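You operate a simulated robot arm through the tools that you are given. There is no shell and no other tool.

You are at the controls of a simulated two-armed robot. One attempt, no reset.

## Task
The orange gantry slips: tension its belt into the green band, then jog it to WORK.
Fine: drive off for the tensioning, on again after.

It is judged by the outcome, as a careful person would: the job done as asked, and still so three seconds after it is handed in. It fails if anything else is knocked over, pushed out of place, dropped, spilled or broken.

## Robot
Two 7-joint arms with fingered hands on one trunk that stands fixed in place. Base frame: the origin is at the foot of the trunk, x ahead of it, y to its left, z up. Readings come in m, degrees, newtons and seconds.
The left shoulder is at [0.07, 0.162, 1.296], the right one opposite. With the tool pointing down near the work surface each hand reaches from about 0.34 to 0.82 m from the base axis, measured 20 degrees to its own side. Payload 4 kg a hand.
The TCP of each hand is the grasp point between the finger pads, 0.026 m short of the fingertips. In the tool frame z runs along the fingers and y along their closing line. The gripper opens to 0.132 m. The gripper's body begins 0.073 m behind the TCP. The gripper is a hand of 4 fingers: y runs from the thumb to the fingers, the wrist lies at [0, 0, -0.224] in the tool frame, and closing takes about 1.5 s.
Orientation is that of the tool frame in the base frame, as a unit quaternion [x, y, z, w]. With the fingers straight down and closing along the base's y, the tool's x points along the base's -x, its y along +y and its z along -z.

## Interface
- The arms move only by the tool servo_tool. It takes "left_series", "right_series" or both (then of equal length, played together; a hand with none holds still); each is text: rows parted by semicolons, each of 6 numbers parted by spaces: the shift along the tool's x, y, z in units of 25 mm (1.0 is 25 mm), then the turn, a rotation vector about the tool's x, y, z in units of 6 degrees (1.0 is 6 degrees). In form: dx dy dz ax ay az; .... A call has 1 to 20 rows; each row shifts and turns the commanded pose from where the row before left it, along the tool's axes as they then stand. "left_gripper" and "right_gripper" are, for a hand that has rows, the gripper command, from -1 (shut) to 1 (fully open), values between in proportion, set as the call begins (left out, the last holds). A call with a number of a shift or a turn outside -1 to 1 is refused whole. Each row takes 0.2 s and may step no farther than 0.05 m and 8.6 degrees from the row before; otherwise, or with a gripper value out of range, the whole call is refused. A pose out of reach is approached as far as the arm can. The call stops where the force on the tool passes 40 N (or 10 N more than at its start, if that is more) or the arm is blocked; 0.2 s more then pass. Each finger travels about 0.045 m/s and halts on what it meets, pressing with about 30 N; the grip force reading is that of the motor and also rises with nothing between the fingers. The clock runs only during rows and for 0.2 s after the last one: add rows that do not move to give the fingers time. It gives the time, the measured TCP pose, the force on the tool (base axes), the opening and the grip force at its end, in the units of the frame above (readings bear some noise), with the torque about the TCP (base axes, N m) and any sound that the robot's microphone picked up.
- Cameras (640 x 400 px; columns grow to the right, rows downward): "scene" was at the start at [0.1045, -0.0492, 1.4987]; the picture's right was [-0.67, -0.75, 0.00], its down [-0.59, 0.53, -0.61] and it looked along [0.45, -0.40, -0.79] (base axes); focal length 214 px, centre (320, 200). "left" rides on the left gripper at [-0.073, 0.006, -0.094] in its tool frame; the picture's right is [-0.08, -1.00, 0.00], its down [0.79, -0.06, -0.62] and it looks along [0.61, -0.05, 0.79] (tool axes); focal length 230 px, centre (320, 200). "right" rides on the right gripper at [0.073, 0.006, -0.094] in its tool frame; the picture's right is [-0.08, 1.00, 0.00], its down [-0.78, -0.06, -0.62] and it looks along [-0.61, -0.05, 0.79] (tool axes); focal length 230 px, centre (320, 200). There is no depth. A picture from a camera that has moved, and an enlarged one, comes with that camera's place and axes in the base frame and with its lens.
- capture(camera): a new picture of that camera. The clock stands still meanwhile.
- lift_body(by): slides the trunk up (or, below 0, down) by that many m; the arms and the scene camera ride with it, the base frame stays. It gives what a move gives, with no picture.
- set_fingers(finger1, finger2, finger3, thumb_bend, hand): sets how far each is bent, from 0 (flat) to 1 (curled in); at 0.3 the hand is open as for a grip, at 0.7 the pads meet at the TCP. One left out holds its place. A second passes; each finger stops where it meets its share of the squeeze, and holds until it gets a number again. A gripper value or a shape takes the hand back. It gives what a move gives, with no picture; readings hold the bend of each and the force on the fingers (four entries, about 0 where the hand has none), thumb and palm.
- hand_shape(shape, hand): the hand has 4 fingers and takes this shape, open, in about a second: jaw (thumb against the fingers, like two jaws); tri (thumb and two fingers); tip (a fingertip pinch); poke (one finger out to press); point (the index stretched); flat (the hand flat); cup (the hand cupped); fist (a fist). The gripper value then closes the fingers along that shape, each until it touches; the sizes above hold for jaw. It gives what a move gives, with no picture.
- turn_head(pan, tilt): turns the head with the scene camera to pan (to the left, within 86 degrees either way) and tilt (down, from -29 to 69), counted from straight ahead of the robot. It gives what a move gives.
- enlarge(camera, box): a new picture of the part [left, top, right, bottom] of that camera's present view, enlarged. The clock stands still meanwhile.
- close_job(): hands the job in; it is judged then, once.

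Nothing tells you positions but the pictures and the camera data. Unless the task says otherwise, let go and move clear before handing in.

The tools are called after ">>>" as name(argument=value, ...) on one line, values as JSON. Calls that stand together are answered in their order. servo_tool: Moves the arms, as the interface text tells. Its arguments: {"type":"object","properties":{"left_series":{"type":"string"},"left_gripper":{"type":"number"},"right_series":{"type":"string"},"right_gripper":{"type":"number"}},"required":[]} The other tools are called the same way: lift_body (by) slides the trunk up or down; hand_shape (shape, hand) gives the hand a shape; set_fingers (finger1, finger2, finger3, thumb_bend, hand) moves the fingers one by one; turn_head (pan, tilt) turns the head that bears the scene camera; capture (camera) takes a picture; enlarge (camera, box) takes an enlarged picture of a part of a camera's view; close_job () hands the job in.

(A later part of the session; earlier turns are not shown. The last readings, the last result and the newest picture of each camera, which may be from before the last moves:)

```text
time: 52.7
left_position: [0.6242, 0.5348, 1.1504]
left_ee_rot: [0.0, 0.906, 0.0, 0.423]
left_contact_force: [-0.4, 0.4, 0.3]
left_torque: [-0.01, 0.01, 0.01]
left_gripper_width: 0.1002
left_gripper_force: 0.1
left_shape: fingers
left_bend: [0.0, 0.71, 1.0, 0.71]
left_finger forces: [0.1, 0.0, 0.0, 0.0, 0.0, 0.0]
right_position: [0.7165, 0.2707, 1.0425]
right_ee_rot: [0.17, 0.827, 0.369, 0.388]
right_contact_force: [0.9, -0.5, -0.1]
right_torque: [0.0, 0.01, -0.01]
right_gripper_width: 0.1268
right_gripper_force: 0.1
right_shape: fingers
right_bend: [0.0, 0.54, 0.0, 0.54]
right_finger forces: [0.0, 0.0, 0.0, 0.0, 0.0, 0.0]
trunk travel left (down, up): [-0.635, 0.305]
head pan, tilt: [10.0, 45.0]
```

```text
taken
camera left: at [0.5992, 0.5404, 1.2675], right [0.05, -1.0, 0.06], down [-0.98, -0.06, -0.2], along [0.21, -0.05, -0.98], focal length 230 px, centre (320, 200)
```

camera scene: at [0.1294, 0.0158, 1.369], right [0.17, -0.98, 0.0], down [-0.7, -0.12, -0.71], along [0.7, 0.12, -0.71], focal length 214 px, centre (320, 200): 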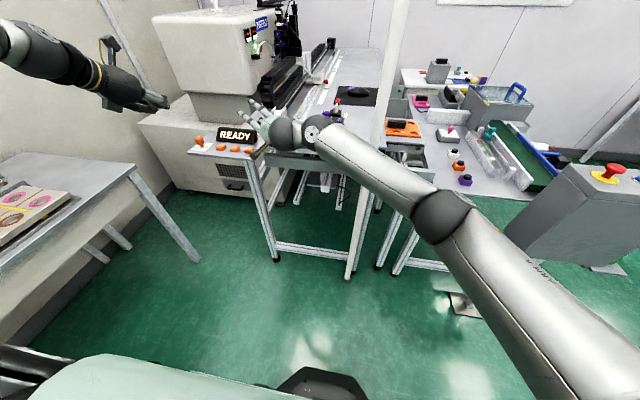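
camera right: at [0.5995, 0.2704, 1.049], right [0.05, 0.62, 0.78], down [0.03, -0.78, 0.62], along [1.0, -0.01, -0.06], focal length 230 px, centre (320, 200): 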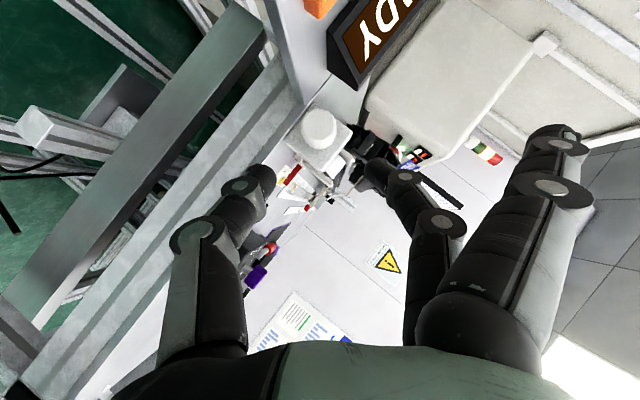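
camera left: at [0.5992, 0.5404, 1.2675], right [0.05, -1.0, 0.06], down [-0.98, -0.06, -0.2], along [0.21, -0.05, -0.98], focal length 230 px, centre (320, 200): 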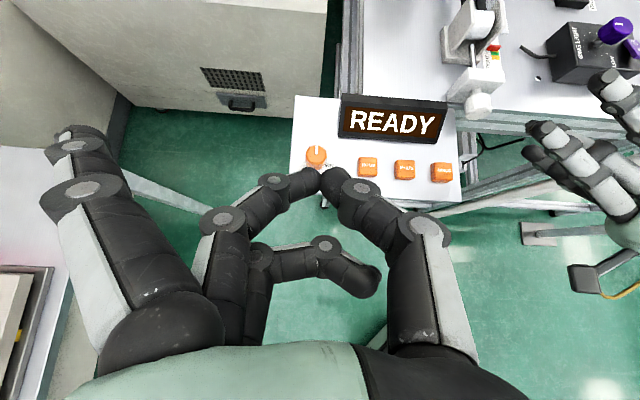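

The knob appears exactly where predicted in the right camera, centred between finger and thumb. I advance 7.5 cm and look again.

>>> servo_tool(right_series="0 -0.04 0.75 0 0 0; 0 -0.03 0.75 0 0 0; 0 0 0.75 0 0 0; 0 0 0.75 0 0 0")

>>> capture(camera="right")

>>> enlarge(camera="left", box=[420, 30, 640, 220])

```text
time: 53.7
left_position: [0.6241, 0.5351, 1.1516]
left_ee_rot: [0.0, 0.906, 0.0, 0.422]
left_contact_force: [0.3, 0.5, 0.0]
left_torque: [0.02, 0.03, 0.04]
left_gripper_width: 0.1006
left_gripper_force: 0.1
left_shape: fingers
left_bend: [0.0, 0.71, 1.0, 0.71]
left_finger forces: [0.0, 0.0, 0.0, 0.0, 0.1, 0.0]
right_position: [0.7746, 0.3043, 1.0096]
right_ee_rot: [0.171, 0.827, 0.369, 0.387]
right_contact_force: [-0.1, 0.0, -1.0]
right_torque: [-0.03, 0.01, 0.01]
right_gripper_width: 0.1266
right_gripper_force: 0.1
right_shape: fingers
right_bend: [0.0, 0.54, 0.0, 0.54]
right_finger forces: [0.0, 0.0, 0.0, 0.0, 0.1, 0.1]
trunk travel left (down, up): [-0.635, 0.305]
head pan, tilt: [10.0, 45.0]
```

```text
taken
camera right: at [0.6569, 0.3058, 1.0167], right [0.05, 0.62, 0.78], down [0.03, -0.78, 0.62], along [1.0, -0.01, -0.06], focal length 230 px, centre (320, 200)
```

right: 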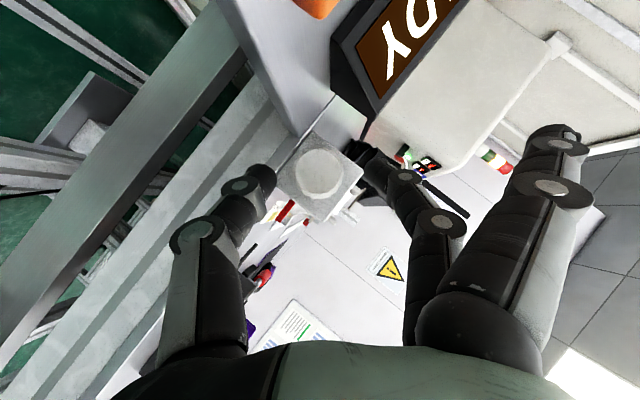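

```text
2.11 times, centred on (530, 125) of left
camera zoom: at [0.599, 0.5407, 1.2676], right [0.05, -1.0, 0.06], down [-0.98, -0.06, -0.2], along [0.21, -0.05, -0.98], focal length 484 px, centre (-122, 358)
```

zoom: 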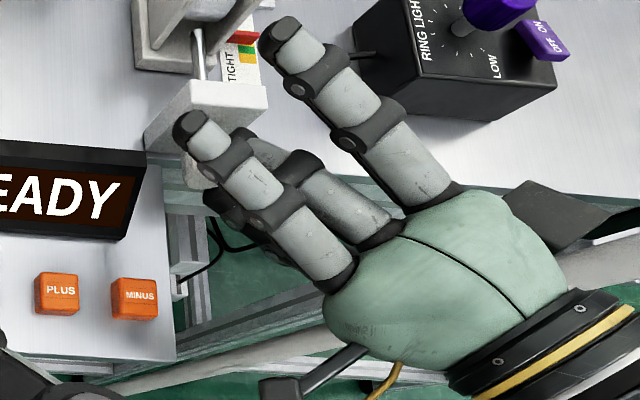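

Well centred. To keep the thumb clear of the table edge I narrow the pinch slightly first, then advance the last 8 mm.

>>> set_fingers(hand="right", finger2=0.57, thumb_bend=0.57)

>>> servo_tool(right_series="0 0.05 0.336 0 0 0; 0 0 0 0 0 0")

>>> enlarge(camera="right", box=[220, 100, 420, 240])

```text
time: 54.7
left_position: [0.6235, 0.5341, 1.1508]
left_ee_rot: [0.0, 0.906, 0.0, 0.423]
left_contact_force: [-0.2, 0.2, -0.7]
left_torque: [0.0, 0.02, 0.03]
left_gripper_width: 0.1004
left_gripper_force: 0.1
left_shape: fingers
left_bend: [0.0, 0.71, 1.0, 0.71]
left_finger forces: [0.0, 0.0, 0.0, 0.1, 0.0, 0.0]
right_position: [0.7745, 0.3051, 1.0098]
right_ee_rot: [0.171, 0.827, 0.37, 0.387]
right_contact_force: [-0.4, -0.5, 0.5]
right_torque: [-0.02, -0.01, -0.01]
right_gripper_width: 0.1235
right_gripper_force: 0.0
right_shape: fingers
right_bend: [0.0, 0.56, 0.0, 0.56]
right_finger forces: [0.0, 0.0, 0.0, 0.1, 0.0, 0.0]
trunk travel left (down, up): [-0.635, 0.305]
head pan, tilt: [10.0, 45.0]
```

```text
time: 55.3
left_position: [0.6236, 0.533, 1.1513]
left_ee_rot: [0.0, 0.906, 0.0, 0.423]
left_contact_force: [0.7, 0.8, -0.2]
left_torque: [-0.01, 0.02, 0.01]
left_gripper_width: 0.1005
left_gripper_force: 0.0
left_shape: fingers
left_bend: [0.0, 0.71, 1.0, 0.71]
left_finger forces: [0.0, 0.0, 0.0, 0.0, 0.1, 0.0]
right_position: [0.7746, 0.3049, 1.0096]
right_ee_rot: [0.172, 0.827, 0.369, 0.387]
right_contact_force: [0.3, -0.2, -0.1]
right_torque: [0.0, 0.02, 0.01]
right_gripper_width: 0.1235
right_gripper_force: 0.0
right_shape: fingers
right_bend: [0.0, 0.56, 0.0, 0.56]
right_finger forces: [0.1, 0.0, 0.0, 0.0, 0.0, 0.1]
right hand out of reach, approached as far as the arm can: row 1
trunk travel left (down, up): [-0.635, 0.305]
head pan, tilt: [10.0, 45.0]
```

```text
2.86 times, centred on (320, 170) of right
camera zoom: at [0.6569, 0.3046, 1.017], right [0.05, 0.62, 0.78], down [0.03, -0.78, 0.62], along [1.0, -0.01, -0.06], focal length 657 px, centre (320, 286)
```

zoom: 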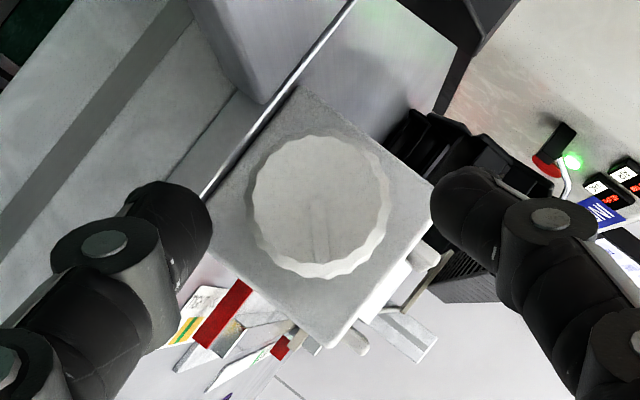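

The right arm is at its stretch limit just short of the grip, so I won't force it. Better: the left hand can work from straight behind with a shallow pitch and simply roll about its own axis. I retract the right hand along the way it came.

>>> servo_tool(right_series="0 0 -0.75 0 0 0; 0 0 -0.75 0 0 0; 0 0 -0.75 0 0 0; 0 0 -0.75 0 0 0; -0.27 -0.124 -0.937 0 0 0; -0.27 -0.124 -0.937 0 0 0; -0.27 -0.124 -0.937 0 0 0; -0.27 -0.124 -0.937 0 0 0; -0.27 -0.124 -0.937 0 0 0; -0.27 -0.124 -0.937 0 0 0; -0.27 -0.124 -0.937 0 0 0; -0.27 -0.124 -0.937 0 0 0; -0.27 -0.124 -0.937 0 0 0; -0.27 -0.124 -0.937 0 0 0")

>>> servo_tool(right_series="0 0 0 0.643 0 -0.766; 0 0 0 0.643 0 -0.766; 0 0 0 0.643 0 -0.766; 0 0 0 0.643 0 -0.766; 0 0 0 0.643 0 -0.766; 0 0 0 0.643 0 -0.766; 0 0 0 0.643 0 -0.766; 0 0 0 0.643 0 -0.766; 0.179 -0.958 -0.213 0 0 0; 0.179 -0.958 -0.213 0 0 0; 0.179 -0.958 -0.213 0 0 0; 0.179 -0.958 -0.213 0 0 0; 0.179 -0.958 -0.213 0 0 0; 0.179 -0.958 -0.213 0 0 0; 0.179 -0.958 -0.213 0 0 0; 0.179 -0.958 -0.213 0 0 0; 0.179 -0.958 -0.213 0 0 0; 0.179 -0.958 -0.213 0 0 0; 0.179 -0.958 -0.213 0 0 0; 0.179 -0.958 -0.213 0 0 0")

>>> capture(camera="scene")

```text
time: 58.5
left_position: [0.623, 0.5331, 1.1515]
left_ee_rot: [0.0, 0.907, 0.0, 0.422]
left_contact_force: [0.0, -0.9, 0.1]
left_torque: [-0.04, 0.01, 0.01]
left_gripper_width: 0.1006
left_gripper_force: 0.0
left_shape: fingers
left_bend: [0.0, 0.71, 1.0, 0.71]
left_finger forces: [0.0, 0.0, 0.1, 0.1, 0.0, 0.0]
right_position: [0.6043, 0.0574, 1.1492]
right_ee_rot: [0.181, 0.826, 0.328, 0.421]
right_contact_force: [0.1, 0.0, -0.3]
right_torque: [-0.03, -0.01, -0.02]
right_gripper_width: 0.1235
right_gripper_force: 0.2
right_shape: fingers
right_bend: [0.0, 0.56, 0.0, 0.56]
right_finger forces: [0.0, 0.1, 0.1, 0.1, 0.0, 0.1]
trunk travel left (down, up): [-0.635, 0.305]
head pan, tilt: [10.0, 45.0]
stopped in row 14 (right hand): the arm was blocked; the commanded pose is now the measured one
```

```text
time: 62.7
left_position: [0.6243, 0.5337, 1.1509]
left_ee_rot: [0.001, 0.906, 0.0, 0.423]
left_contact_force: [-0.2, 0.3, -0.8]
left_torque: [-0.02, -0.01, 0.02]
left_gripper_width: 0.1005
left_gripper_force: 0.1
left_shape: fingers
left_bend: [0.0, 0.71, 1.0, 0.71]
left_finger forces: [0.0, 0.1, 0.1, 0.1, 0.1, 0.0]
right_position: [0.572, -0.2364, 1.0837]
right_ee_rot: [0.016, 0.897, -0.045, 0.439]
right_contact_force: [0.7, 0.4, 0.2]
right_torque: [0.0, 0.02, 0.0]
right_gripper_width: 0.1232
right_gripper_force: 0.1
right_shape: fingers
right_bend: [0.0, 0.56, 0.0, 0.56]
right_finger forces: [0.0, 0.1, 0.0, 0.0, 0.0, 0.0]
right hand out of reach, approached as far as the arm can: row 7, 8, 9, 10, 11, 12, 13, 14, 15, 16, 18
trunk travel left (down, up): [-0.635, 0.305]
head pan, tilt: [10.0, 45.0]
```

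```text
taken
camera scene: at [0.1289, 0.0147, 1.369], right [0.17, -0.98, 0.0], down [-0.7, -0.12, -0.71], along [0.7, 0.12, -0.71], focal length 214 px, centre (320, 200)
```

scene: 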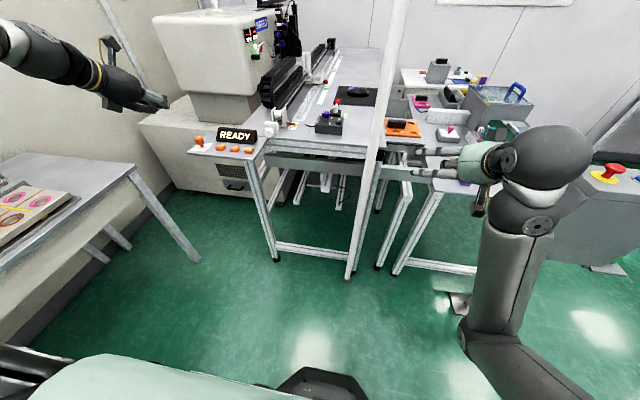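

The right hand is parked clear on the right. Now the left hand: fingers reopened, pitch 28° with a slight 8° heading, to a standoff about 10 cm short of the tension knob, where I'll first test how far it can roll in free air.

>>> set_fingers(hand="left", finger1=0.0, finger3=1.0, finger2=0.54, thumb_bend=0.54)

>>> servo_tool(left_series="0 0 0 0 -1 0; 0 0 0 0 -1 0; 0 0 0 -0.589 0 -0.313; 0 0 0 -0.589 0 -0.313; 0.208 -0.958 0.214 0 0 0; 0.208 -0.958 0.214 0 0 0; 0.208 -0.958 0.214 0 0 0; 0.208 -0.958 0.214 0 0 0; 0.208 -0.958 0.214 0 0 0; 0.208 -0.958 0.214 0 0 0; 0.208 -0.958 0.214 0 0 0; 0.208 -0.958 0.214 0 0 0; 0.208 -0.958 0.214 0 0 0; 0.208 -0.958 0.214 0 0 0")

>>> capture(camera="left")

```text
time: 63.7
left_position: [0.6234, 0.5334, 1.1522]
left_ee_rot: [0.0, 0.906, 0.0, 0.423]
left_contact_force: [0.0, -0.8, -0.4]
left_torque: [0.01, 0.01, 0.0]
left_gripper_width: 0.1272
left_gripper_force: 0.1
left_shape: fingers
left_bend: [0.0, 0.54, 1.0, 0.54]
left_finger forces: [0.1, 0.0, 0.1, 0.0, 0.0, 0.0]
right_position: [0.5714, -0.2352, 1.0832]
right_ee_rot: [0.017, 0.898, -0.046, 0.438]
right_contact_force: [-0.3, -0.2, -0.8]
right_torque: [-0.02, -0.02, -0.02]
right_gripper_width: 0.1234
right_gripper_force: 0.2
right_shape: fingers
right_bend: [0.0, 0.56, 0.0, 0.56]
right_finger forces: [0.0, 0.1, 0.0, 0.1, 0.0, 0.0]
trunk travel left (down, up): [-0.635, 0.305]
head pan, tilt: [10.0, 45.0]
```

```text
time: 66.7
left_position: [0.6795, 0.2992, 1.0811]
left_ee_rot: [-0.06, 0.855, 0.037, 0.514]
left_contact_force: [0.0, -0.6, 0.9]
left_torque: [-0.02, -0.01, 0.03]
left_gripper_width: 0.127
left_gripper_force: 0.1
left_shape: fingers
left_bend: [0.0, 0.54, 1.0, 0.54]
left_finger forces: [0.0, 0.0, 0.0, 0.1, 0.1, 0.0]
right_position: [0.5712, -0.2354, 1.0836]
right_ee_rot: [0.018, 0.898, -0.045, 0.438]
right_contact_force: [1.1, 0.0, -0.9]
right_torque: [-0.01, -0.02, -0.03]
right_gripper_width: 0.1234
right_gripper_force: 0.0
right_shape: fingers
right_bend: [0.0, 0.56, 0.0, 0.56]
right_finger forces: [0.1, 0.0, 0.1, 0.0, 0.0, 0.0]
trunk travel left (down, up): [-0.635, 0.305]
head pan, tilt: [10.0, 45.0]
```

```text
taken
camera left: at [0.6304, 0.2975, 1.1896], right [0.18, -0.98, 0.07], down [-0.9, -0.19, -0.4], along [0.41, 0.01, -0.91], focal length 230 px, centre (320, 200)
```

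left: 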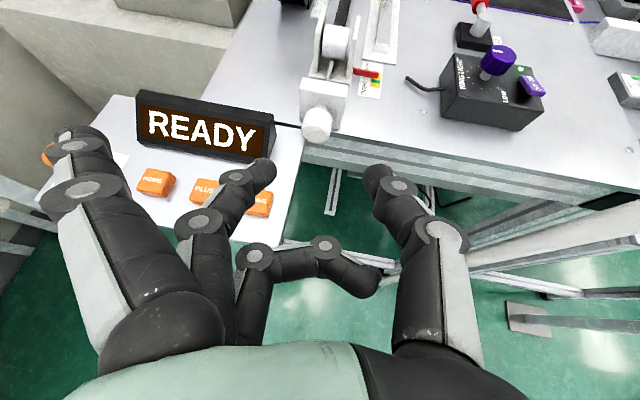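

In position. I test the roll clockwise by 90° in free air here.

>>> servo_tool(left_series="0 0 0 0 0 1; 0 0 0 0 0 1; 0 0 0 0 0 1; 0 0 0 0 0 1; 0 0 0 0 0 1; 0 0 0 0 0 1; 0 0 0 0 0 1; 0 0 0 0 0 1; 0 0 0 0 0 1; 0 0 0 0 0 1; 0 0 0 0 0 1; 0 0 0 0 0 1; 0 0 0 0 0 1; 0 0 0 0 0 1; 0 0 0 0 0 1")

>>> capture(camera="scene")

```text
time: 69.9
left_position: [0.6706, 0.3034, 1.0845]
left_ee_rot: [0.429, 0.742, 0.322, 0.402]
left_contact_force: [0.2, 0.1, -0.2]
left_torque: [0.01, -0.02, -0.02]
left_gripper_width: 0.1271
left_gripper_force: 0.0
left_shape: fingers
left_bend: [0.0, 0.54, 1.0, 0.54]
left_finger forces: [0.0, 0.1, 0.0, 0.0, 0.0, 0.0]
left hand out of reach, approached as far as the arm can: row 12, 13, 14, 15
right_position: [0.5715, -0.2361, 1.0834]
right_ee_rot: [0.017, 0.897, -0.045, 0.439]
right_contact_force: [-0.1, -1.2, 0.5]
right_torque: [0.02, -0.02, 0.02]
right_gripper_width: 0.1234
right_gripper_force: 0.0
right_shape: fingers
right_bend: [0.0, 0.56, 0.0, 0.56]
right_finger forces: [0.0, 0.0, 0.0, 0.1, 0.0, 0.0]
trunk travel left (down, up): [-0.635, 0.305]
head pan, tilt: [10.0, 45.0]
```

```text
taken
camera scene: at [0.1292, 0.0146, 1.369], right [0.17, -0.98, 0.0], down [-0.7, -0.12, -0.71], along [0.7, 0.12, -0.71], focal length 214 px, centre (320, 200)
```

scene: 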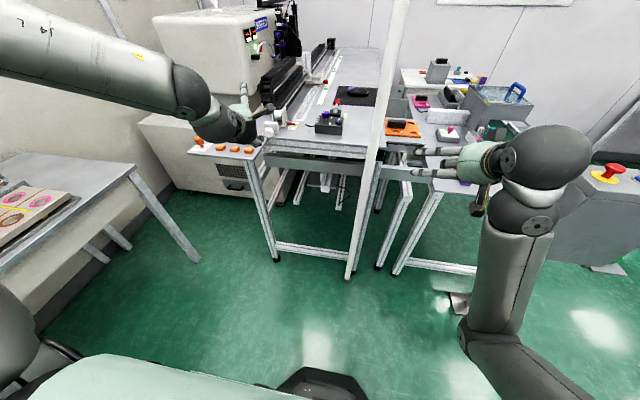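

The wrist can roll to about 65°, so strokes of roughly 50° (15°→65°) are possible. I roll back to 15° and narrow the pinch to about 8 mm more than the knob so it clears the display's end.

>>> servo_tool(left_series="0 0 0 0 0 -1; 0 0 0 0 0 -1; 0 0 0 0 0 -1; 0 0 0 0 0 -1; 0 0 0 0 0 -1; 0 0 0 0 0 -1; 0 0 0 0 0 -1; 0 0 0 0 0 -1; 0 0 0 0 0 -0.3")

>>> set_fingers(hand="left", finger2=0.58, thumb_bend=0.58)

>>> capture(camera="left")

```text
time: 71.9
left_position: [0.6701, 0.3037, 1.084]
left_ee_rot: [0.075, 0.853, 0.124, 0.501]
left_contact_force: [-0.2, 0.0, 0.2]
left_torque: [-0.03, -0.04, 0.01]
left_gripper_width: 0.1271
left_gripper_force: 0.0
left_shape: fingers
left_bend: [0.0, 0.54, 1.0, 0.54]
left_finger forces: [0.0, 0.0, 0.0, 0.1, 0.0, 0.0]
right_position: [0.5716, -0.2362, 1.0836]
right_ee_rot: [0.017, 0.897, -0.045, 0.439]
right_contact_force: [0.1, 0.4, -0.7]
right_torque: [-0.01, 0.01, 0.01]
right_gripper_width: 0.1233
right_gripper_force: 0.0
right_shape: fingers
right_bend: [0.0, 0.56, 0.0, 0.56]
right_finger forces: [0.1, 0.0, 0.0, 0.0, 0.0, 0.1]
trunk travel left (down, up): [-0.635, 0.305]
head pan, tilt: [10.0, 45.0]
```

```text
time: 72.9
left_position: [0.6697, 0.304, 1.0846]
left_ee_rot: [0.077, 0.853, 0.123, 0.501]
left_contact_force: [0.2, -0.2, 0.1]
left_torque: [0.0, 0.0, 0.01]
left_gripper_width: 0.1227
left_gripper_force: 0.0
left_shape: fingers
left_bend: [0.0, 0.57, 1.0, 0.57]
left_finger forces: [0.1, 0.0, 0.0, 0.0, 0.1, 0.1]
right_position: [0.5721, -0.2364, 1.0837]
right_ee_rot: [0.017, 0.897, -0.045, 0.439]
right_contact_force: [0.5, -0.8, 0.1]
right_torque: [-0.03, -0.01, 0.01]
right_gripper_width: 0.1234
right_gripper_force: 0.1
right_shape: fingers
right_bend: [0.0, 0.56, 0.0, 0.56]
right_finger forces: [0.1, 0.0, 0.1, 0.1, 0.0, 0.1]
trunk travel left (down, up): [-0.635, 0.305]
head pan, tilt: [10.0, 45.0]
```

```text
taken
camera left: at [0.6235, 0.2774, 1.1912], right [0.03, -0.97, -0.22], down [-0.92, 0.06, -0.38], along [0.39, 0.22, -0.9], focal length 230 px, centre (320, 200)
```

left: 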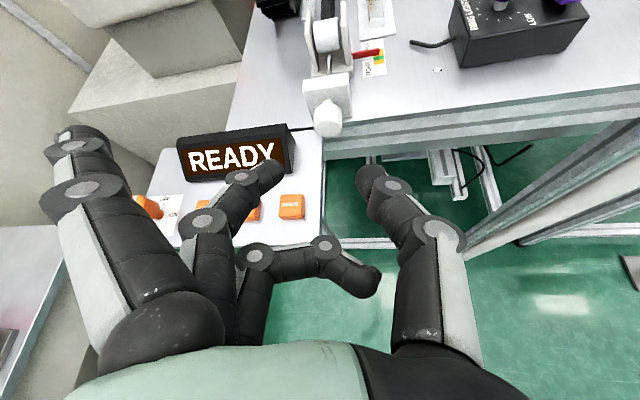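

I align laterally with the knob and approach to 4.5 cm short.

>>> servo_tool(left_series="0.31 -0.204 0 0 0 0; 0.31 -0.204 0 0 0 0; 0 0 0.895 0 0 0; 0 0 0.895 0 0 0; 0 0 0.895 0 0 0; 0 0 0.895 0 0 0")

>>> capture(camera="left")

>>> enlarge(camera="left", box=[220, 80, 420, 220])

>>> enlarge(camera="scene", box=[180, 80, 340, 180])

```text
time: 74.3
left_position: [0.7421, 0.31, 1.0262]
left_ee_rot: [0.077, 0.854, 0.123, 0.5]
left_contact_force: [0.5, -0.4, -0.1]
left_torque: [0.01, 0.0, -0.02]
left_gripper_width: 0.1227
left_gripper_force: 0.0
left_shape: fingers
left_bend: [0.0, 0.57, 1.0, 0.57]
left_finger forces: [0.1, 0.0, 0.1, 0.0, 0.0, 0.0]
right_position: [0.5713, -0.2361, 1.0834]
right_ee_rot: [0.017, 0.897, -0.046, 0.438]
right_contact_force: [-0.5, -0.1, -0.4]
right_torque: [0.03, 0.02, 0.0]
right_gripper_width: 0.1234
right_gripper_force: 0.0
right_shape: fingers
right_bend: [0.0, 0.56, 0.0, 0.56]
right_finger forces: [0.1, 0.1, 0.0, 0.0, 0.1, 0.0]
trunk travel left (down, up): [-0.635, 0.305]
head pan, tilt: [10.0, 45.0]
```

```text
taken
camera left: at [0.6958, 0.2835, 1.133], right [0.03, -0.97, -0.22], down [-0.92, 0.06, -0.38], along [0.39, 0.21, -0.9], focal length 230 px, centre (320, 200)
```

left: 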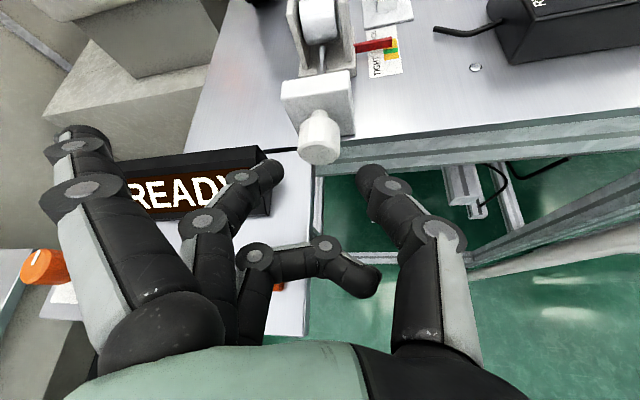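

```text
2.86 times, centred on (320, 150) of left
camera zoom: at [0.6958, 0.2835, 1.133], right [0.03, -0.97, -0.22], down [-0.92, 0.06, -0.38], along [0.39, 0.21, -0.9], focal length 657 px, centre (320, 343)
```

zoom: 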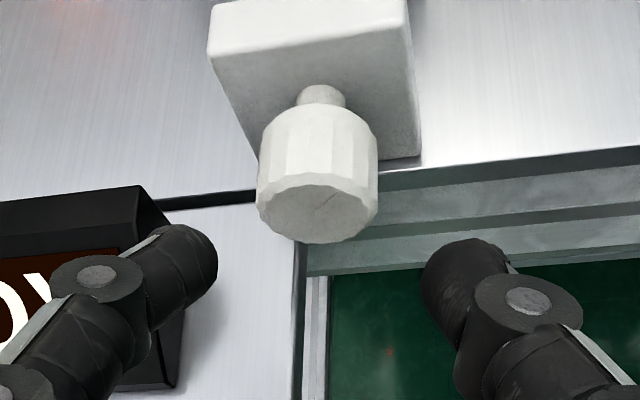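

```text
4.00 times, centred on (260, 130) of scene
camera zoom: at [0.1304, 0.0149, 1.3689], right [0.17, -0.98, 0.0], down [-0.7, -0.12, -0.71], along [0.7, 0.12, -0.71], focal length 858 px, centre (560, 480)
```

zoom: 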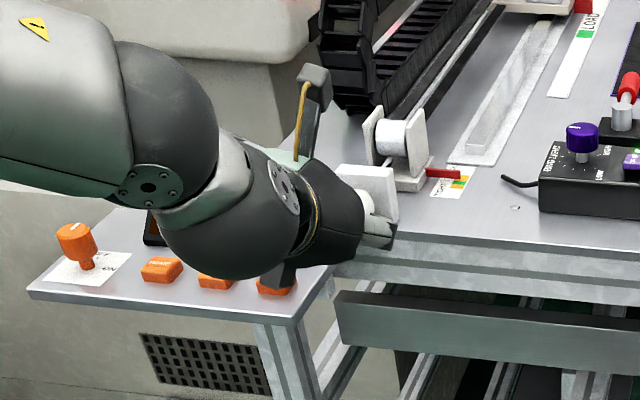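

Well aligned. Advance the last 4.5 cm so the finger and thumb straddle the knob.

>>> servo_tool(left_series="0 0 0.6 0 0 0; 0 0 0.6 0 0 0; 0 0 0.55 0 0 0")

>>> enlarge(camera="left", box=[220, 80, 420, 220])

>>> enlarge(camera="scene", box=[180, 80, 340, 180])

```text
time: 75.1
left_position: [0.7798, 0.3154, 1.0047]
left_ee_rot: [0.076, 0.854, 0.124, 0.5]
left_contact_force: [-1.0, -0.2, 0.3]
left_torque: [0.0, -0.03, 0.0]
left_gripper_width: 0.1229
left_gripper_force: 0.1
left_shape: fingers
left_bend: [0.0, 0.57, 1.0, 0.57]
left_finger forces: [0.1, 0.0, 0.1, 0.0, 0.0, 0.1]
right_position: [0.572, -0.2351, 1.0845]
right_ee_rot: [0.018, 0.897, -0.045, 0.439]
right_contact_force: [0.9, 0.1, 0.5]
right_torque: [0.04, -0.01, 0.0]
right_gripper_width: 0.1237
right_gripper_force: 0.0
right_shape: fingers
right_bend: [0.0, 0.56, 0.0, 0.56]
right_finger forces: [0.0, 0.0, 0.1, 0.0, 0.0, 0.1]
trunk travel left (down, up): [-0.635, 0.305]
head pan, tilt: [10.0, 45.0]
```

```text
2.86 times, centred on (320, 150) of left
camera zoom: at [0.7331, 0.2891, 1.1122], right [0.03, -0.97, -0.22], down [-0.92, 0.06, -0.38], along [0.39, 0.21, -0.9], focal length 657 px, centre (320, 343)
```

zoom: 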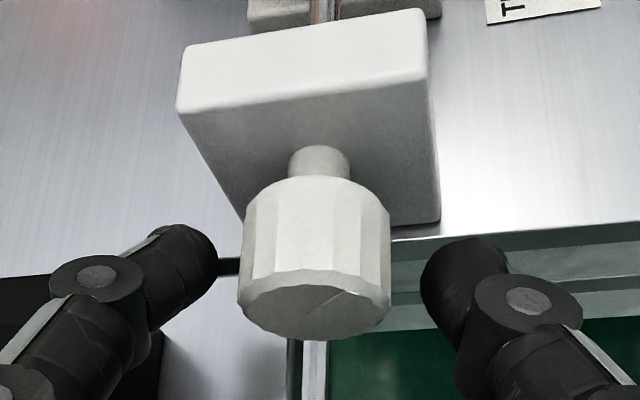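

```text
4.00 times, centred on (260, 130) of scene
camera zoom: at [0.1296, 0.0147, 1.369], right [0.17, -0.98, 0.0], down [-0.7, -0.12, -0.71], along [0.7, 0.12, -0.71], focal length 858 px, centre (560, 480)
```

zoom: 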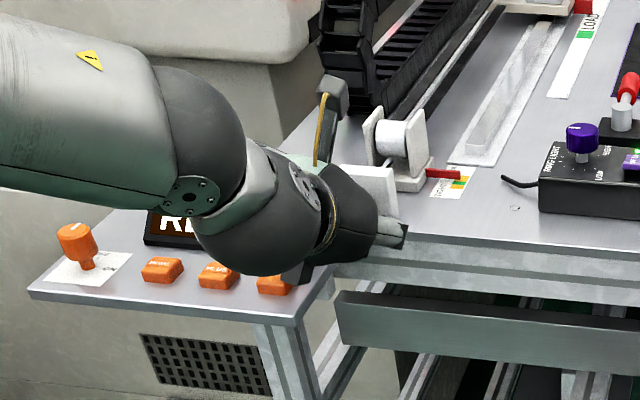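

Straddled and centred. Close the pinch on the knob.

>>> set_fingers(hand="left", finger2=0.75, thumb_bend=0.75)

>>> servo_tool(left_series="0 0 0 0 0 1; 0 0 0 0 0 1; 0 0 0 0 0 1; 0 0 0 0 0 1")

>>> enlarge(camera="left", box=[220, 60, 420, 220])

>>> enlarge(camera="scene", box=[260, 110, 320, 140])

```text
time: 76.1
left_position: [0.7789, 0.3145, 1.0044]
left_ee_rot: [0.077, 0.854, 0.123, 0.5]
left_contact_force: [2.9, -3.8, -4.3]
left_torque: [-0.03, 0.01, 0.0]
left_gripper_width: 0.1113
left_gripper_force: 12.8
left_shape: fingers
left_bend: [0.0, 0.62, 1.0, 0.67]
left_finger forces: [0.0, 9.3, 0.1, 0.0, 15.0, 0.0]
right_position: [0.5721, -0.2376, 1.0835]
right_ee_rot: [0.016, 0.898, -0.044, 0.437]
right_contact_force: [-0.1, -0.7, -0.1]
right_torque: [0.0, 0.02, 0.02]
right_gripper_width: 0.1235
right_gripper_force: 0.1
right_shape: fingers
right_bend: [0.0, 0.56, 0.0, 0.56]
right_finger forces: [0.0, 0.0, 0.0, 0.0, 0.1, 0.0]
trunk travel left (down, up): [-0.635, 0.305]
head pan, tilt: [10.0, 45.0]
```

```text
time: 77.1
left_position: [0.7784, 0.3162, 1.0054]
left_ee_rot: [0.252, 0.819, 0.225, 0.464]
left_contact_force: [-0.1, -0.5, -3.7]
left_torque: [-0.03, -0.14, 0.29]
left_gripper_width: 0.1119
left_gripper_force: 15.0
left_shape: fingers
left_bend: [0.0, 0.65, 1.0, 0.66]
left_finger forces: [0.1, 13.2, 0.0, 0.0, 15.3, 0.1]
right_position: [0.5733, -0.2346, 1.0829]
right_ee_rot: [0.017, 0.897, -0.045, 0.438]
right_contact_force: [0.8, -0.2, 0.9]
right_torque: [-0.03, 0.01, 0.02]
right_gripper_width: 0.1235
right_gripper_force: 0.1
right_shape: fingers
right_bend: [0.0, 0.56, 0.0, 0.56]
right_finger forces: [0.0, 0.0, 0.1, 0.0, 0.0, 0.0]
trunk travel left (down, up): [-0.635, 0.305]
head pan, tilt: [10.0, 45.0]
```

```text
2.50 times, centred on (320, 140) of left
camera zoom: at [0.731, 0.2625, 1.1], right [-0.17, -0.82, -0.55], down [-0.9, 0.36, -0.25], along [0.4, 0.45, -0.8], focal length 575 px, centre (320, 350)
```

zoom: 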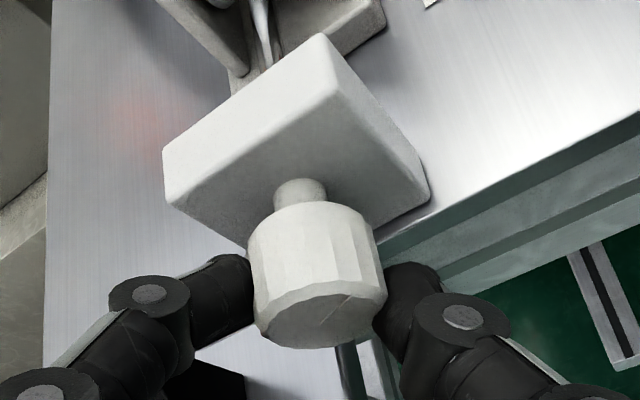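

```text
10.67 times, centred on (290, 125) of scene
camera zoom: at [0.1299, 0.015, 1.3689], right [0.17, -0.98, 0.0], down [-0.7, -0.12, -0.71], along [0.7, 0.12, -0.71], focal length 2288 px, centre (640, 1000)
```

zoom: 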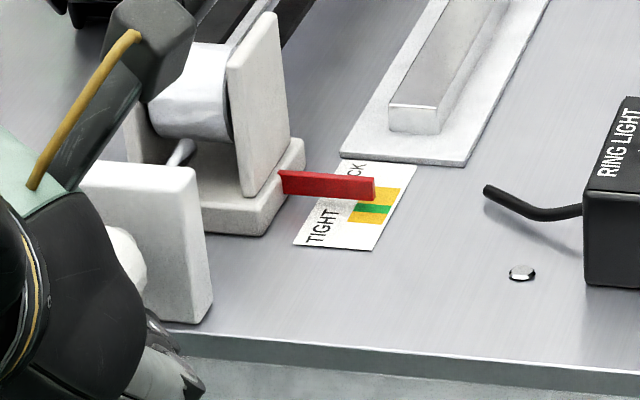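

The knob follows the hand. I continue another 24° and compare the pointer with the same enlarged view.

>>> servo_tool(left_series="0 0 0 0 0 1; 0 0 0 0 0 1; 0 0 0 0 0 1; 0 0 0 0 0 1")

>>> enlarge(camera="left", box=[220, 60, 420, 220])

>>> enlarge(camera="scene", box=[260, 110, 320, 140])

```text
time: 78.1
left_position: [0.7658, 0.3142, 1.0078]
left_ee_rot: [0.354, 0.781, 0.283, 0.43]
left_contact_force: [1.0, 4.1, -2.0]
left_torque: [0.02, 0.13, 0.04]
left_gripper_width: 0.1029
left_gripper_force: 6.9
left_shape: fingers
left_bend: [0.0, 0.61, 1.0, 0.7]
left_finger forces: [0.0, 7.4, 0.0, 0.0, 6.9, 0.0]
left hand out of reach, approached as far as the arm can: row 3, 4
right_position: [0.5717, -0.2359, 1.0853]
right_ee_rot: [0.017, 0.897, -0.045, 0.439]
right_contact_force: [0.4, 0.1, 0.8]
right_torque: [-0.02, -0.02, 0.0]
right_gripper_width: 0.1235
right_gripper_force: 0.1
right_shape: fingers
right_bend: [0.0, 0.56, 0.0, 0.56]
right_finger forces: [0.0, 0.1, 0.0, 0.0, 0.0, 0.0]
trunk travel left (down, up): [-0.635, 0.305]
head pan, tilt: [10.0, 45.0]
```

```text
2.50 times, centred on (320, 140) of left
camera zoom: at [0.7143, 0.2466, 1.0913], right [-0.28, -0.65, -0.71], down [-0.85, 0.5, -0.13], along [0.44, 0.57, -0.7], focal length 575 px, centre (320, 350)
```

zoom: 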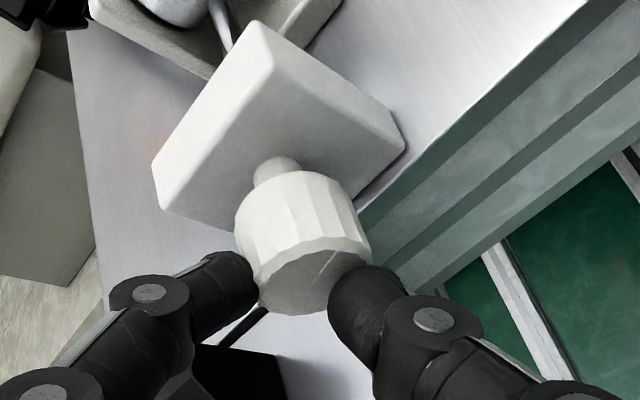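

```text
10.67 times, centred on (290, 125) of scene
camera zoom: at [0.1298, 0.0156, 1.369], right [0.17, -0.98, 0.0], down [-0.7, -0.12, -0.71], along [0.7, 0.12, -0.71], focal length 2288 px, centre (640, 1000)
```

zoom: 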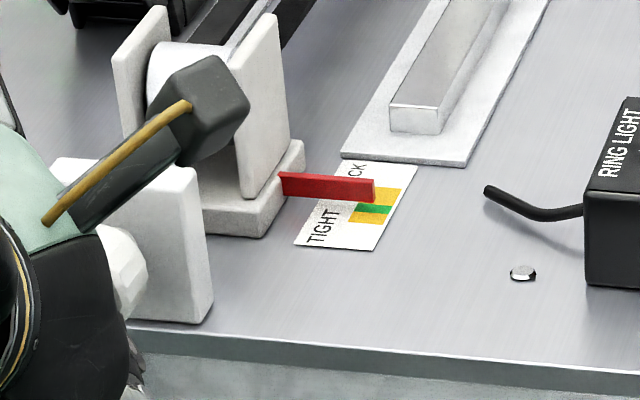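

The wrist ran out of range at about 53° of roll here, so the hand drew back a little. I'll release, back off, and take a precise picture of the pointer to measure what that turn did.

>>> set_fingers(hand="left", finger2=0.56, thumb_bend=0.56)

>>> servo_tool(left_series="0 0 -0.8 0 0 0; 0 0 -0.8 0 0 0; 0 0 -0.8 0 0 0; 0 0 -0.8 0 0 0; 0 0 0 0 0 0")

>>> enlarge(camera="scene", box=[276, 118, 306, 136])

>>> capture(camera="left")

```text
time: 79.1
left_position: [0.7663, 0.3134, 1.0086]
left_ee_rot: [0.353, 0.781, 0.283, 0.43]
left_contact_force: [-0.6, 0.4, -0.4]
left_torque: [-0.02, 0.02, 0.0]
left_gripper_width: 0.1239
left_gripper_force: 0.1
left_shape: fingers
left_bend: [0.0, 0.56, 1.0, 0.56]
left_finger forces: [0.0, 0.0, 0.1, 0.0, 0.0, 0.0]
right_position: [0.5723, -0.2353, 1.0838]
right_ee_rot: [0.017, 0.897, -0.045, 0.439]
right_contact_force: [0.2, 0.2, -0.3]
right_torque: [0.03, 0.03, 0.02]
right_gripper_width: 0.1231
right_gripper_force: 0.1
right_shape: fingers
right_bend: [0.0, 0.56, 0.0, 0.56]
right_finger forces: [0.0, 0.1, 0.0, 0.0, 0.1, 0.0]
trunk travel left (down, up): [-0.635, 0.305]
head pan, tilt: [10.0, 45.0]
```

```text
time: 80.3
left_position: [0.6967, 0.3038, 1.0455]
left_ee_rot: [0.353, 0.781, 0.282, 0.431]
left_contact_force: [0.2, 0.1, -0.7]
left_torque: [0.01, 0.02, 0.01]
left_gripper_width: 0.1238
left_gripper_force: 0.0
left_shape: fingers
left_bend: [0.0, 0.56, 1.0, 0.56]
left_finger forces: [0.0, 0.0, 0.1, 0.1, 0.0, 0.1]
right_position: [0.5723, -0.2356, 1.0836]
right_ee_rot: [0.017, 0.898, -0.045, 0.438]
right_contact_force: [0.1, 0.6, 1.0]
right_torque: [0.0, 0.02, 0.01]
right_gripper_width: 0.1232
right_gripper_force: 0.0
right_shape: fingers
right_bend: [0.0, 0.56, 0.0, 0.56]
right_finger forces: [0.0, 0.1, 0.0, 0.0, 0.1, 0.0]
trunk travel left (down, up): [-0.635, 0.305]
head pan, tilt: [10.0, 45.0]
```

```text
16.00 times, centred on (291, 127) of scene
camera zoom: at [0.1298, 0.0148, 1.3689], right [0.17, -0.98, 0.0], down [-0.7, -0.12, -0.71], along [0.7, 0.12, -0.71], focal length 3432 px, centre (784, 1368)
```

zoom: 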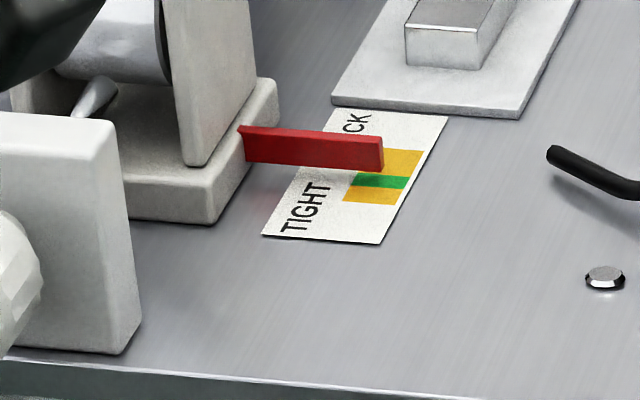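

```text
taken
camera left: at [0.6439, 0.2346, 1.1289], right [-0.28, -0.65, -0.71], down [-0.85, 0.5, -0.13], along [0.44, 0.57, -0.7], focal length 230 px, centre (320, 200)
```

left: 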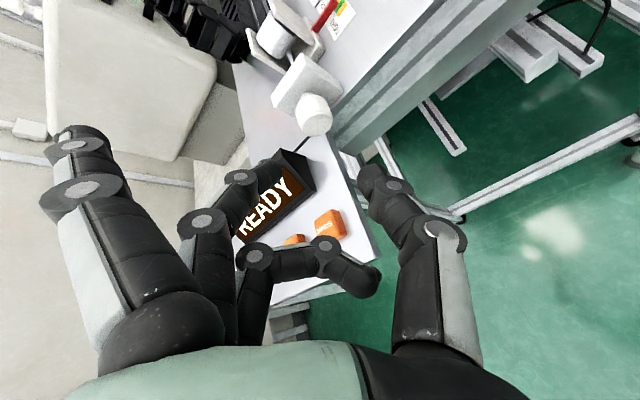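

The pointer seems to have moved toward green already. To judge it without parallax I'll roll the hand back level, lift it, and carry its camera nearly above the scale.

>>> servo_tool(left_series="0 0 0 0 0 -1; 0 0 0 0 0 -1; 0 0 0 0 0 -1; 0 0 0 0 0 -1; 0 0 0 0 0 -1; 0 0 0 0 0 -1; 0 0 0 0 0 -1; 0 0 0 0 0 -1; -0.795 0 -0.42 0 0 0; -0.795 0 -0.42 0 0 0; -0.795 0 -0.42 0 0 0; -0.795 0 -0.42 0 0 0; -0.41 -0.353 0.771 0 0 0; -0.41 -0.353 0.771 0 0 0; -0.41 -0.353 0.771 0 0 0; -0.41 -0.353 0.771 0 0 0; -0.41 -0.353 0.771 0 0 0; -0.41 -0.353 0.771 0 0 0; -0.41 -0.353 0.771 0 0 0")

>>> capture(camera="left")

```text
time: 84.3
left_position: [0.8348, 0.2568, 1.126]
left_ee_rot: [0.006, 0.857, 0.083, 0.509]
left_contact_force: [0.3, 0.1, -0.7]
left_torque: [-0.01, -0.03, 0.01]
left_gripper_width: 0.1241
left_gripper_force: 0.0
left_shape: fingers
left_bend: [0.0, 0.56, 1.0, 0.56]
left_finger forces: [0.0, 0.0, 0.1, 0.0, 0.0, 0.1]
left hand out of reach, approached as far as the arm can: row 18, 19
right_position: [0.5703, -0.2359, 1.0833]
right_ee_rot: [0.018, 0.897, -0.045, 0.439]
right_contact_force: [0.3, -0.4, 0.5]
right_torque: [-0.01, 0.02, -0.01]
right_gripper_width: 0.1234
right_gripper_force: 0.1
right_shape: fingers
right_bend: [0.0, 0.56, 0.0, 0.56]
right_finger forces: [0.0, 0.0, 0.0, 0.1, 0.1, 0.0]
trunk travel left (down, up): [-0.635, 0.305]
head pan, tilt: [10.0, 45.0]
```

```text
taken
camera left: at [0.7887, 0.2419, 1.2342], right [0.11, -0.99, -0.08], down [-0.91, -0.07, -0.4], along [0.39, 0.12, -0.91], focal length 230 px, centre (320, 200)
```

left: 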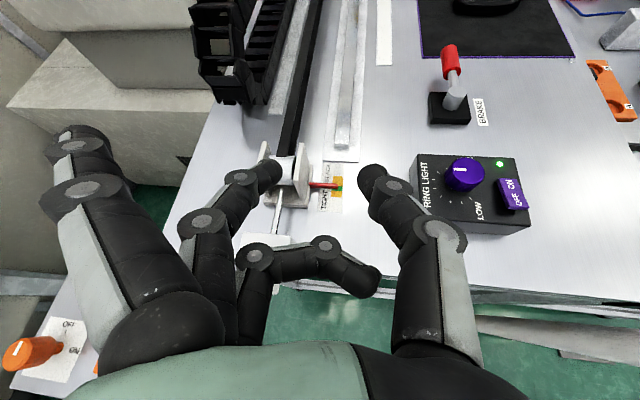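

The camera is close to straight above the scale. I'll enlarge it.

>>> enlarge(camera="left", box=[290, 155, 360, 220])

>>> enlarge(camera="left", box=[312, 164, 352, 214])

```text
6.15 times, centred on (325, 188) of left
camera zoom: at [0.7887, 0.2419, 1.2342], right [0.11, -0.99, -0.08], down [-0.91, -0.07, -0.4], along [0.39, 0.12, -0.91], focal length 1416 px, centre (289, 277)
```

zoom: 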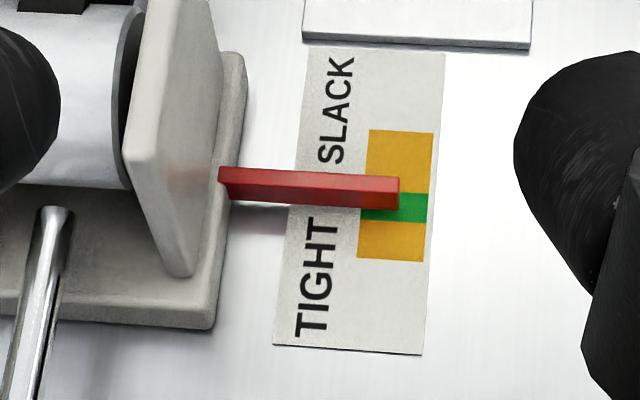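

```text
8.00 times, centred on (332, 189) of left
camera zoom: at [0.7887, 0.2419, 1.2342], right [0.11, -0.99, -0.08], down [-0.91, -0.07, -0.4], along [0.39, 0.12, -0.91], focal length 1841 px, centre (224, 288)
```

zoom: 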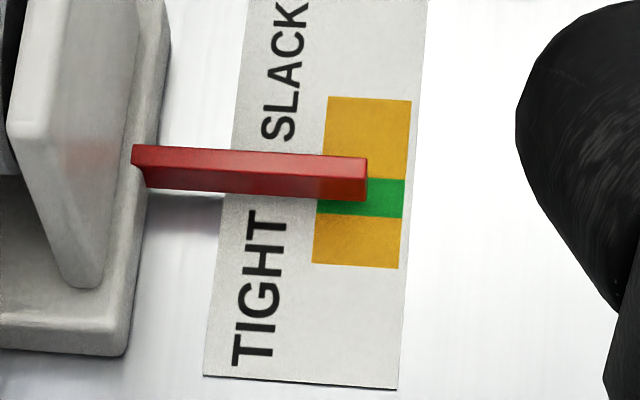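

Triangulating this with the scene view puts the pointer bar at x 0.916–0.919 and the green band at 0.915–0.922, so the belt tension is now inside the green band, close to its middle. Next I take the left hand over to the drive switch to turn it ON.

>>> servo_tool(left_series="0.36 0.606 -0.648 0 0 0; 0.36 0.606 -0.648 0 0 0; 0.36 0.606 -0.648 0 0 0; 0.36 0.606 -0.648 0 0 0; 0.36 0.606 -0.648 0 0 0; 0.36 0.606 -0.648 0 0 0; 0.36 0.606 -0.648 0 0 0; 0.36 0.606 -0.648 0 0 0; 0.36 0.606 -0.648 0 0 0; 0.36 0.606 -0.648 0 0 0; 0.36 0.606 -0.648 0 0 0; 0.36 0.606 -0.648 0 0 0; 0 0 0 -0.62 0.218 -0.613; 0 0 0 -0.62 0.218 -0.613; 0 0 0 -0.62 0.218 -0.613; 0 0 0 -0.62 0.218 -0.613; 0 0 0 -0.62 0.218 -0.613; 0 0 0 -0.62 0.218 -0.613; 0 0 0 -0.62 0.218 -0.613")

>>> capture(camera="left")

>>> enlarge(camera="scene", box=[160, 100, 320, 180])

```text
time: 88.3
left_position: [0.6007, 0.4178, 1.1484]
left_ee_rot: [-0.304, 0.834, 0.158, 0.433]
left_contact_force: [0.9, 0.4, -0.1]
left_torque: [0.01, -0.03, -0.01]
left_gripper_width: 0.1236
left_gripper_force: 0.0
left_shape: fingers
left_bend: [0.0, 0.56, 1.0, 0.56]
left_finger forces: [0.0, 0.0, 0.0, 0.1, 0.1, 0.0]
right_position: [0.5727, -0.2347, 1.083]
right_ee_rot: [0.018, 0.897, -0.045, 0.438]
right_contact_force: [0.3, 0.0, 0.3]
right_torque: [-0.01, -0.01, 0.0]
right_gripper_width: 0.1233
right_gripper_force: 0.0
right_shape: fingers
right_bend: [0.0, 0.56, 0.0, 0.56]
right_finger forces: [0.0, 0.0, 0.1, 0.0, 0.0, 0.0]
trunk travel left (down, up): [-0.635, 0.305]
head pan, tilt: [10.0, 45.0]
```

```text
taken
camera left: at [0.571, 0.4002, 1.2623], right [0.68, -0.73, 0.06], down [-0.69, -0.66, -0.29], along [0.25, 0.15, -0.96], focal length 230 px, centre (320, 200)
```

left: 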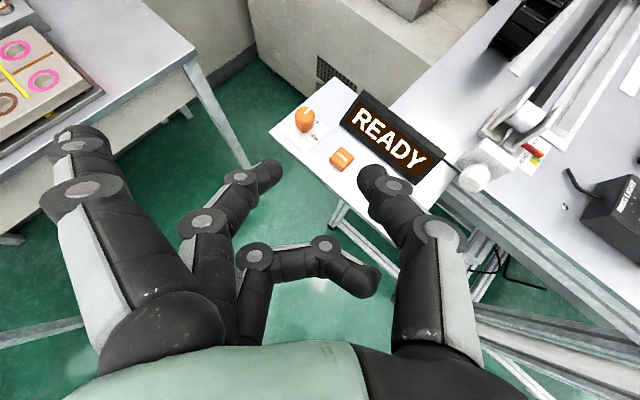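

```text
4.00 times, centred on (240, 140) of scene
camera zoom: at [0.13, 0.0144, 1.3689], right [0.17, -0.98, 0.0], down [-0.7, -0.12, -0.71], along [0.7, 0.12, -0.71], focal length 858 px, centre (640, 440)
```

zoom: 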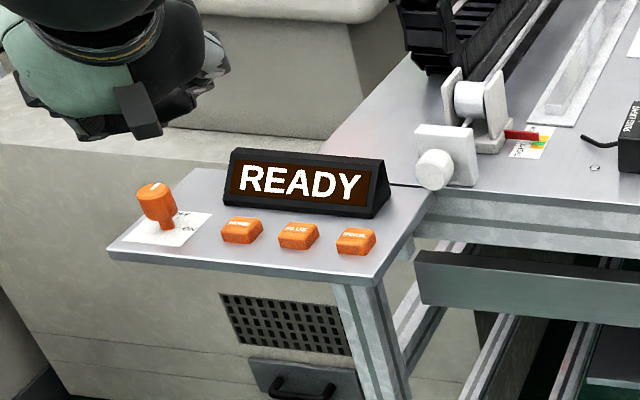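

The display still reads READY and the panel is undisturbed. I'll enlarge the switch in the left camera to refine its position.

>>> enlarge(camera="left", box=[275, 90, 355, 150])

>>> enlarge(camera="scene", box=[185, 135, 235, 170])

```text
6.67 times, centred on (315, 120) of left
camera zoom: at [0.571, 0.4002, 1.2623], right [0.68, -0.73, 0.06], down [-0.69, -0.66, -0.29], along [0.25, 0.15, -0.96], focal length 1534 px, centre (353, 733)
```

zoom: 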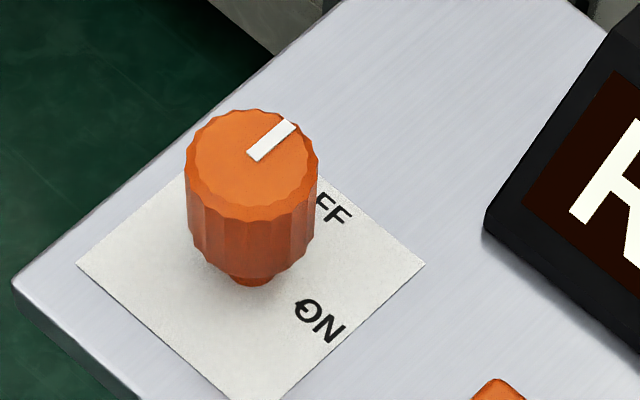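

```text
11.43 times, centred on (210, 152) of scene
camera zoom: at [0.13, 0.0144, 1.3689], right [0.17, -0.98, 0.0], down [-0.7, -0.12, -0.71], along [0.7, 0.12, -0.71], focal length 2451 px, centre (1577, 743)
```

zoom: 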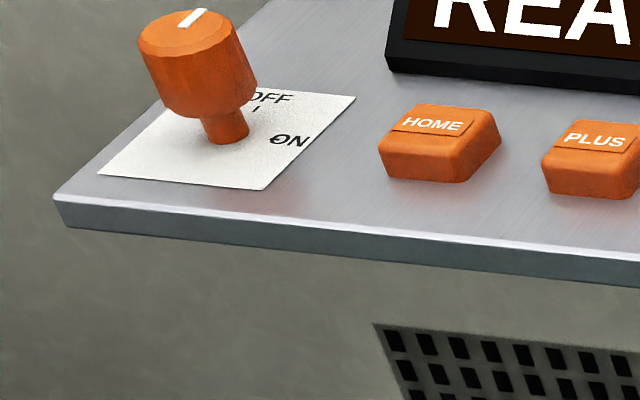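

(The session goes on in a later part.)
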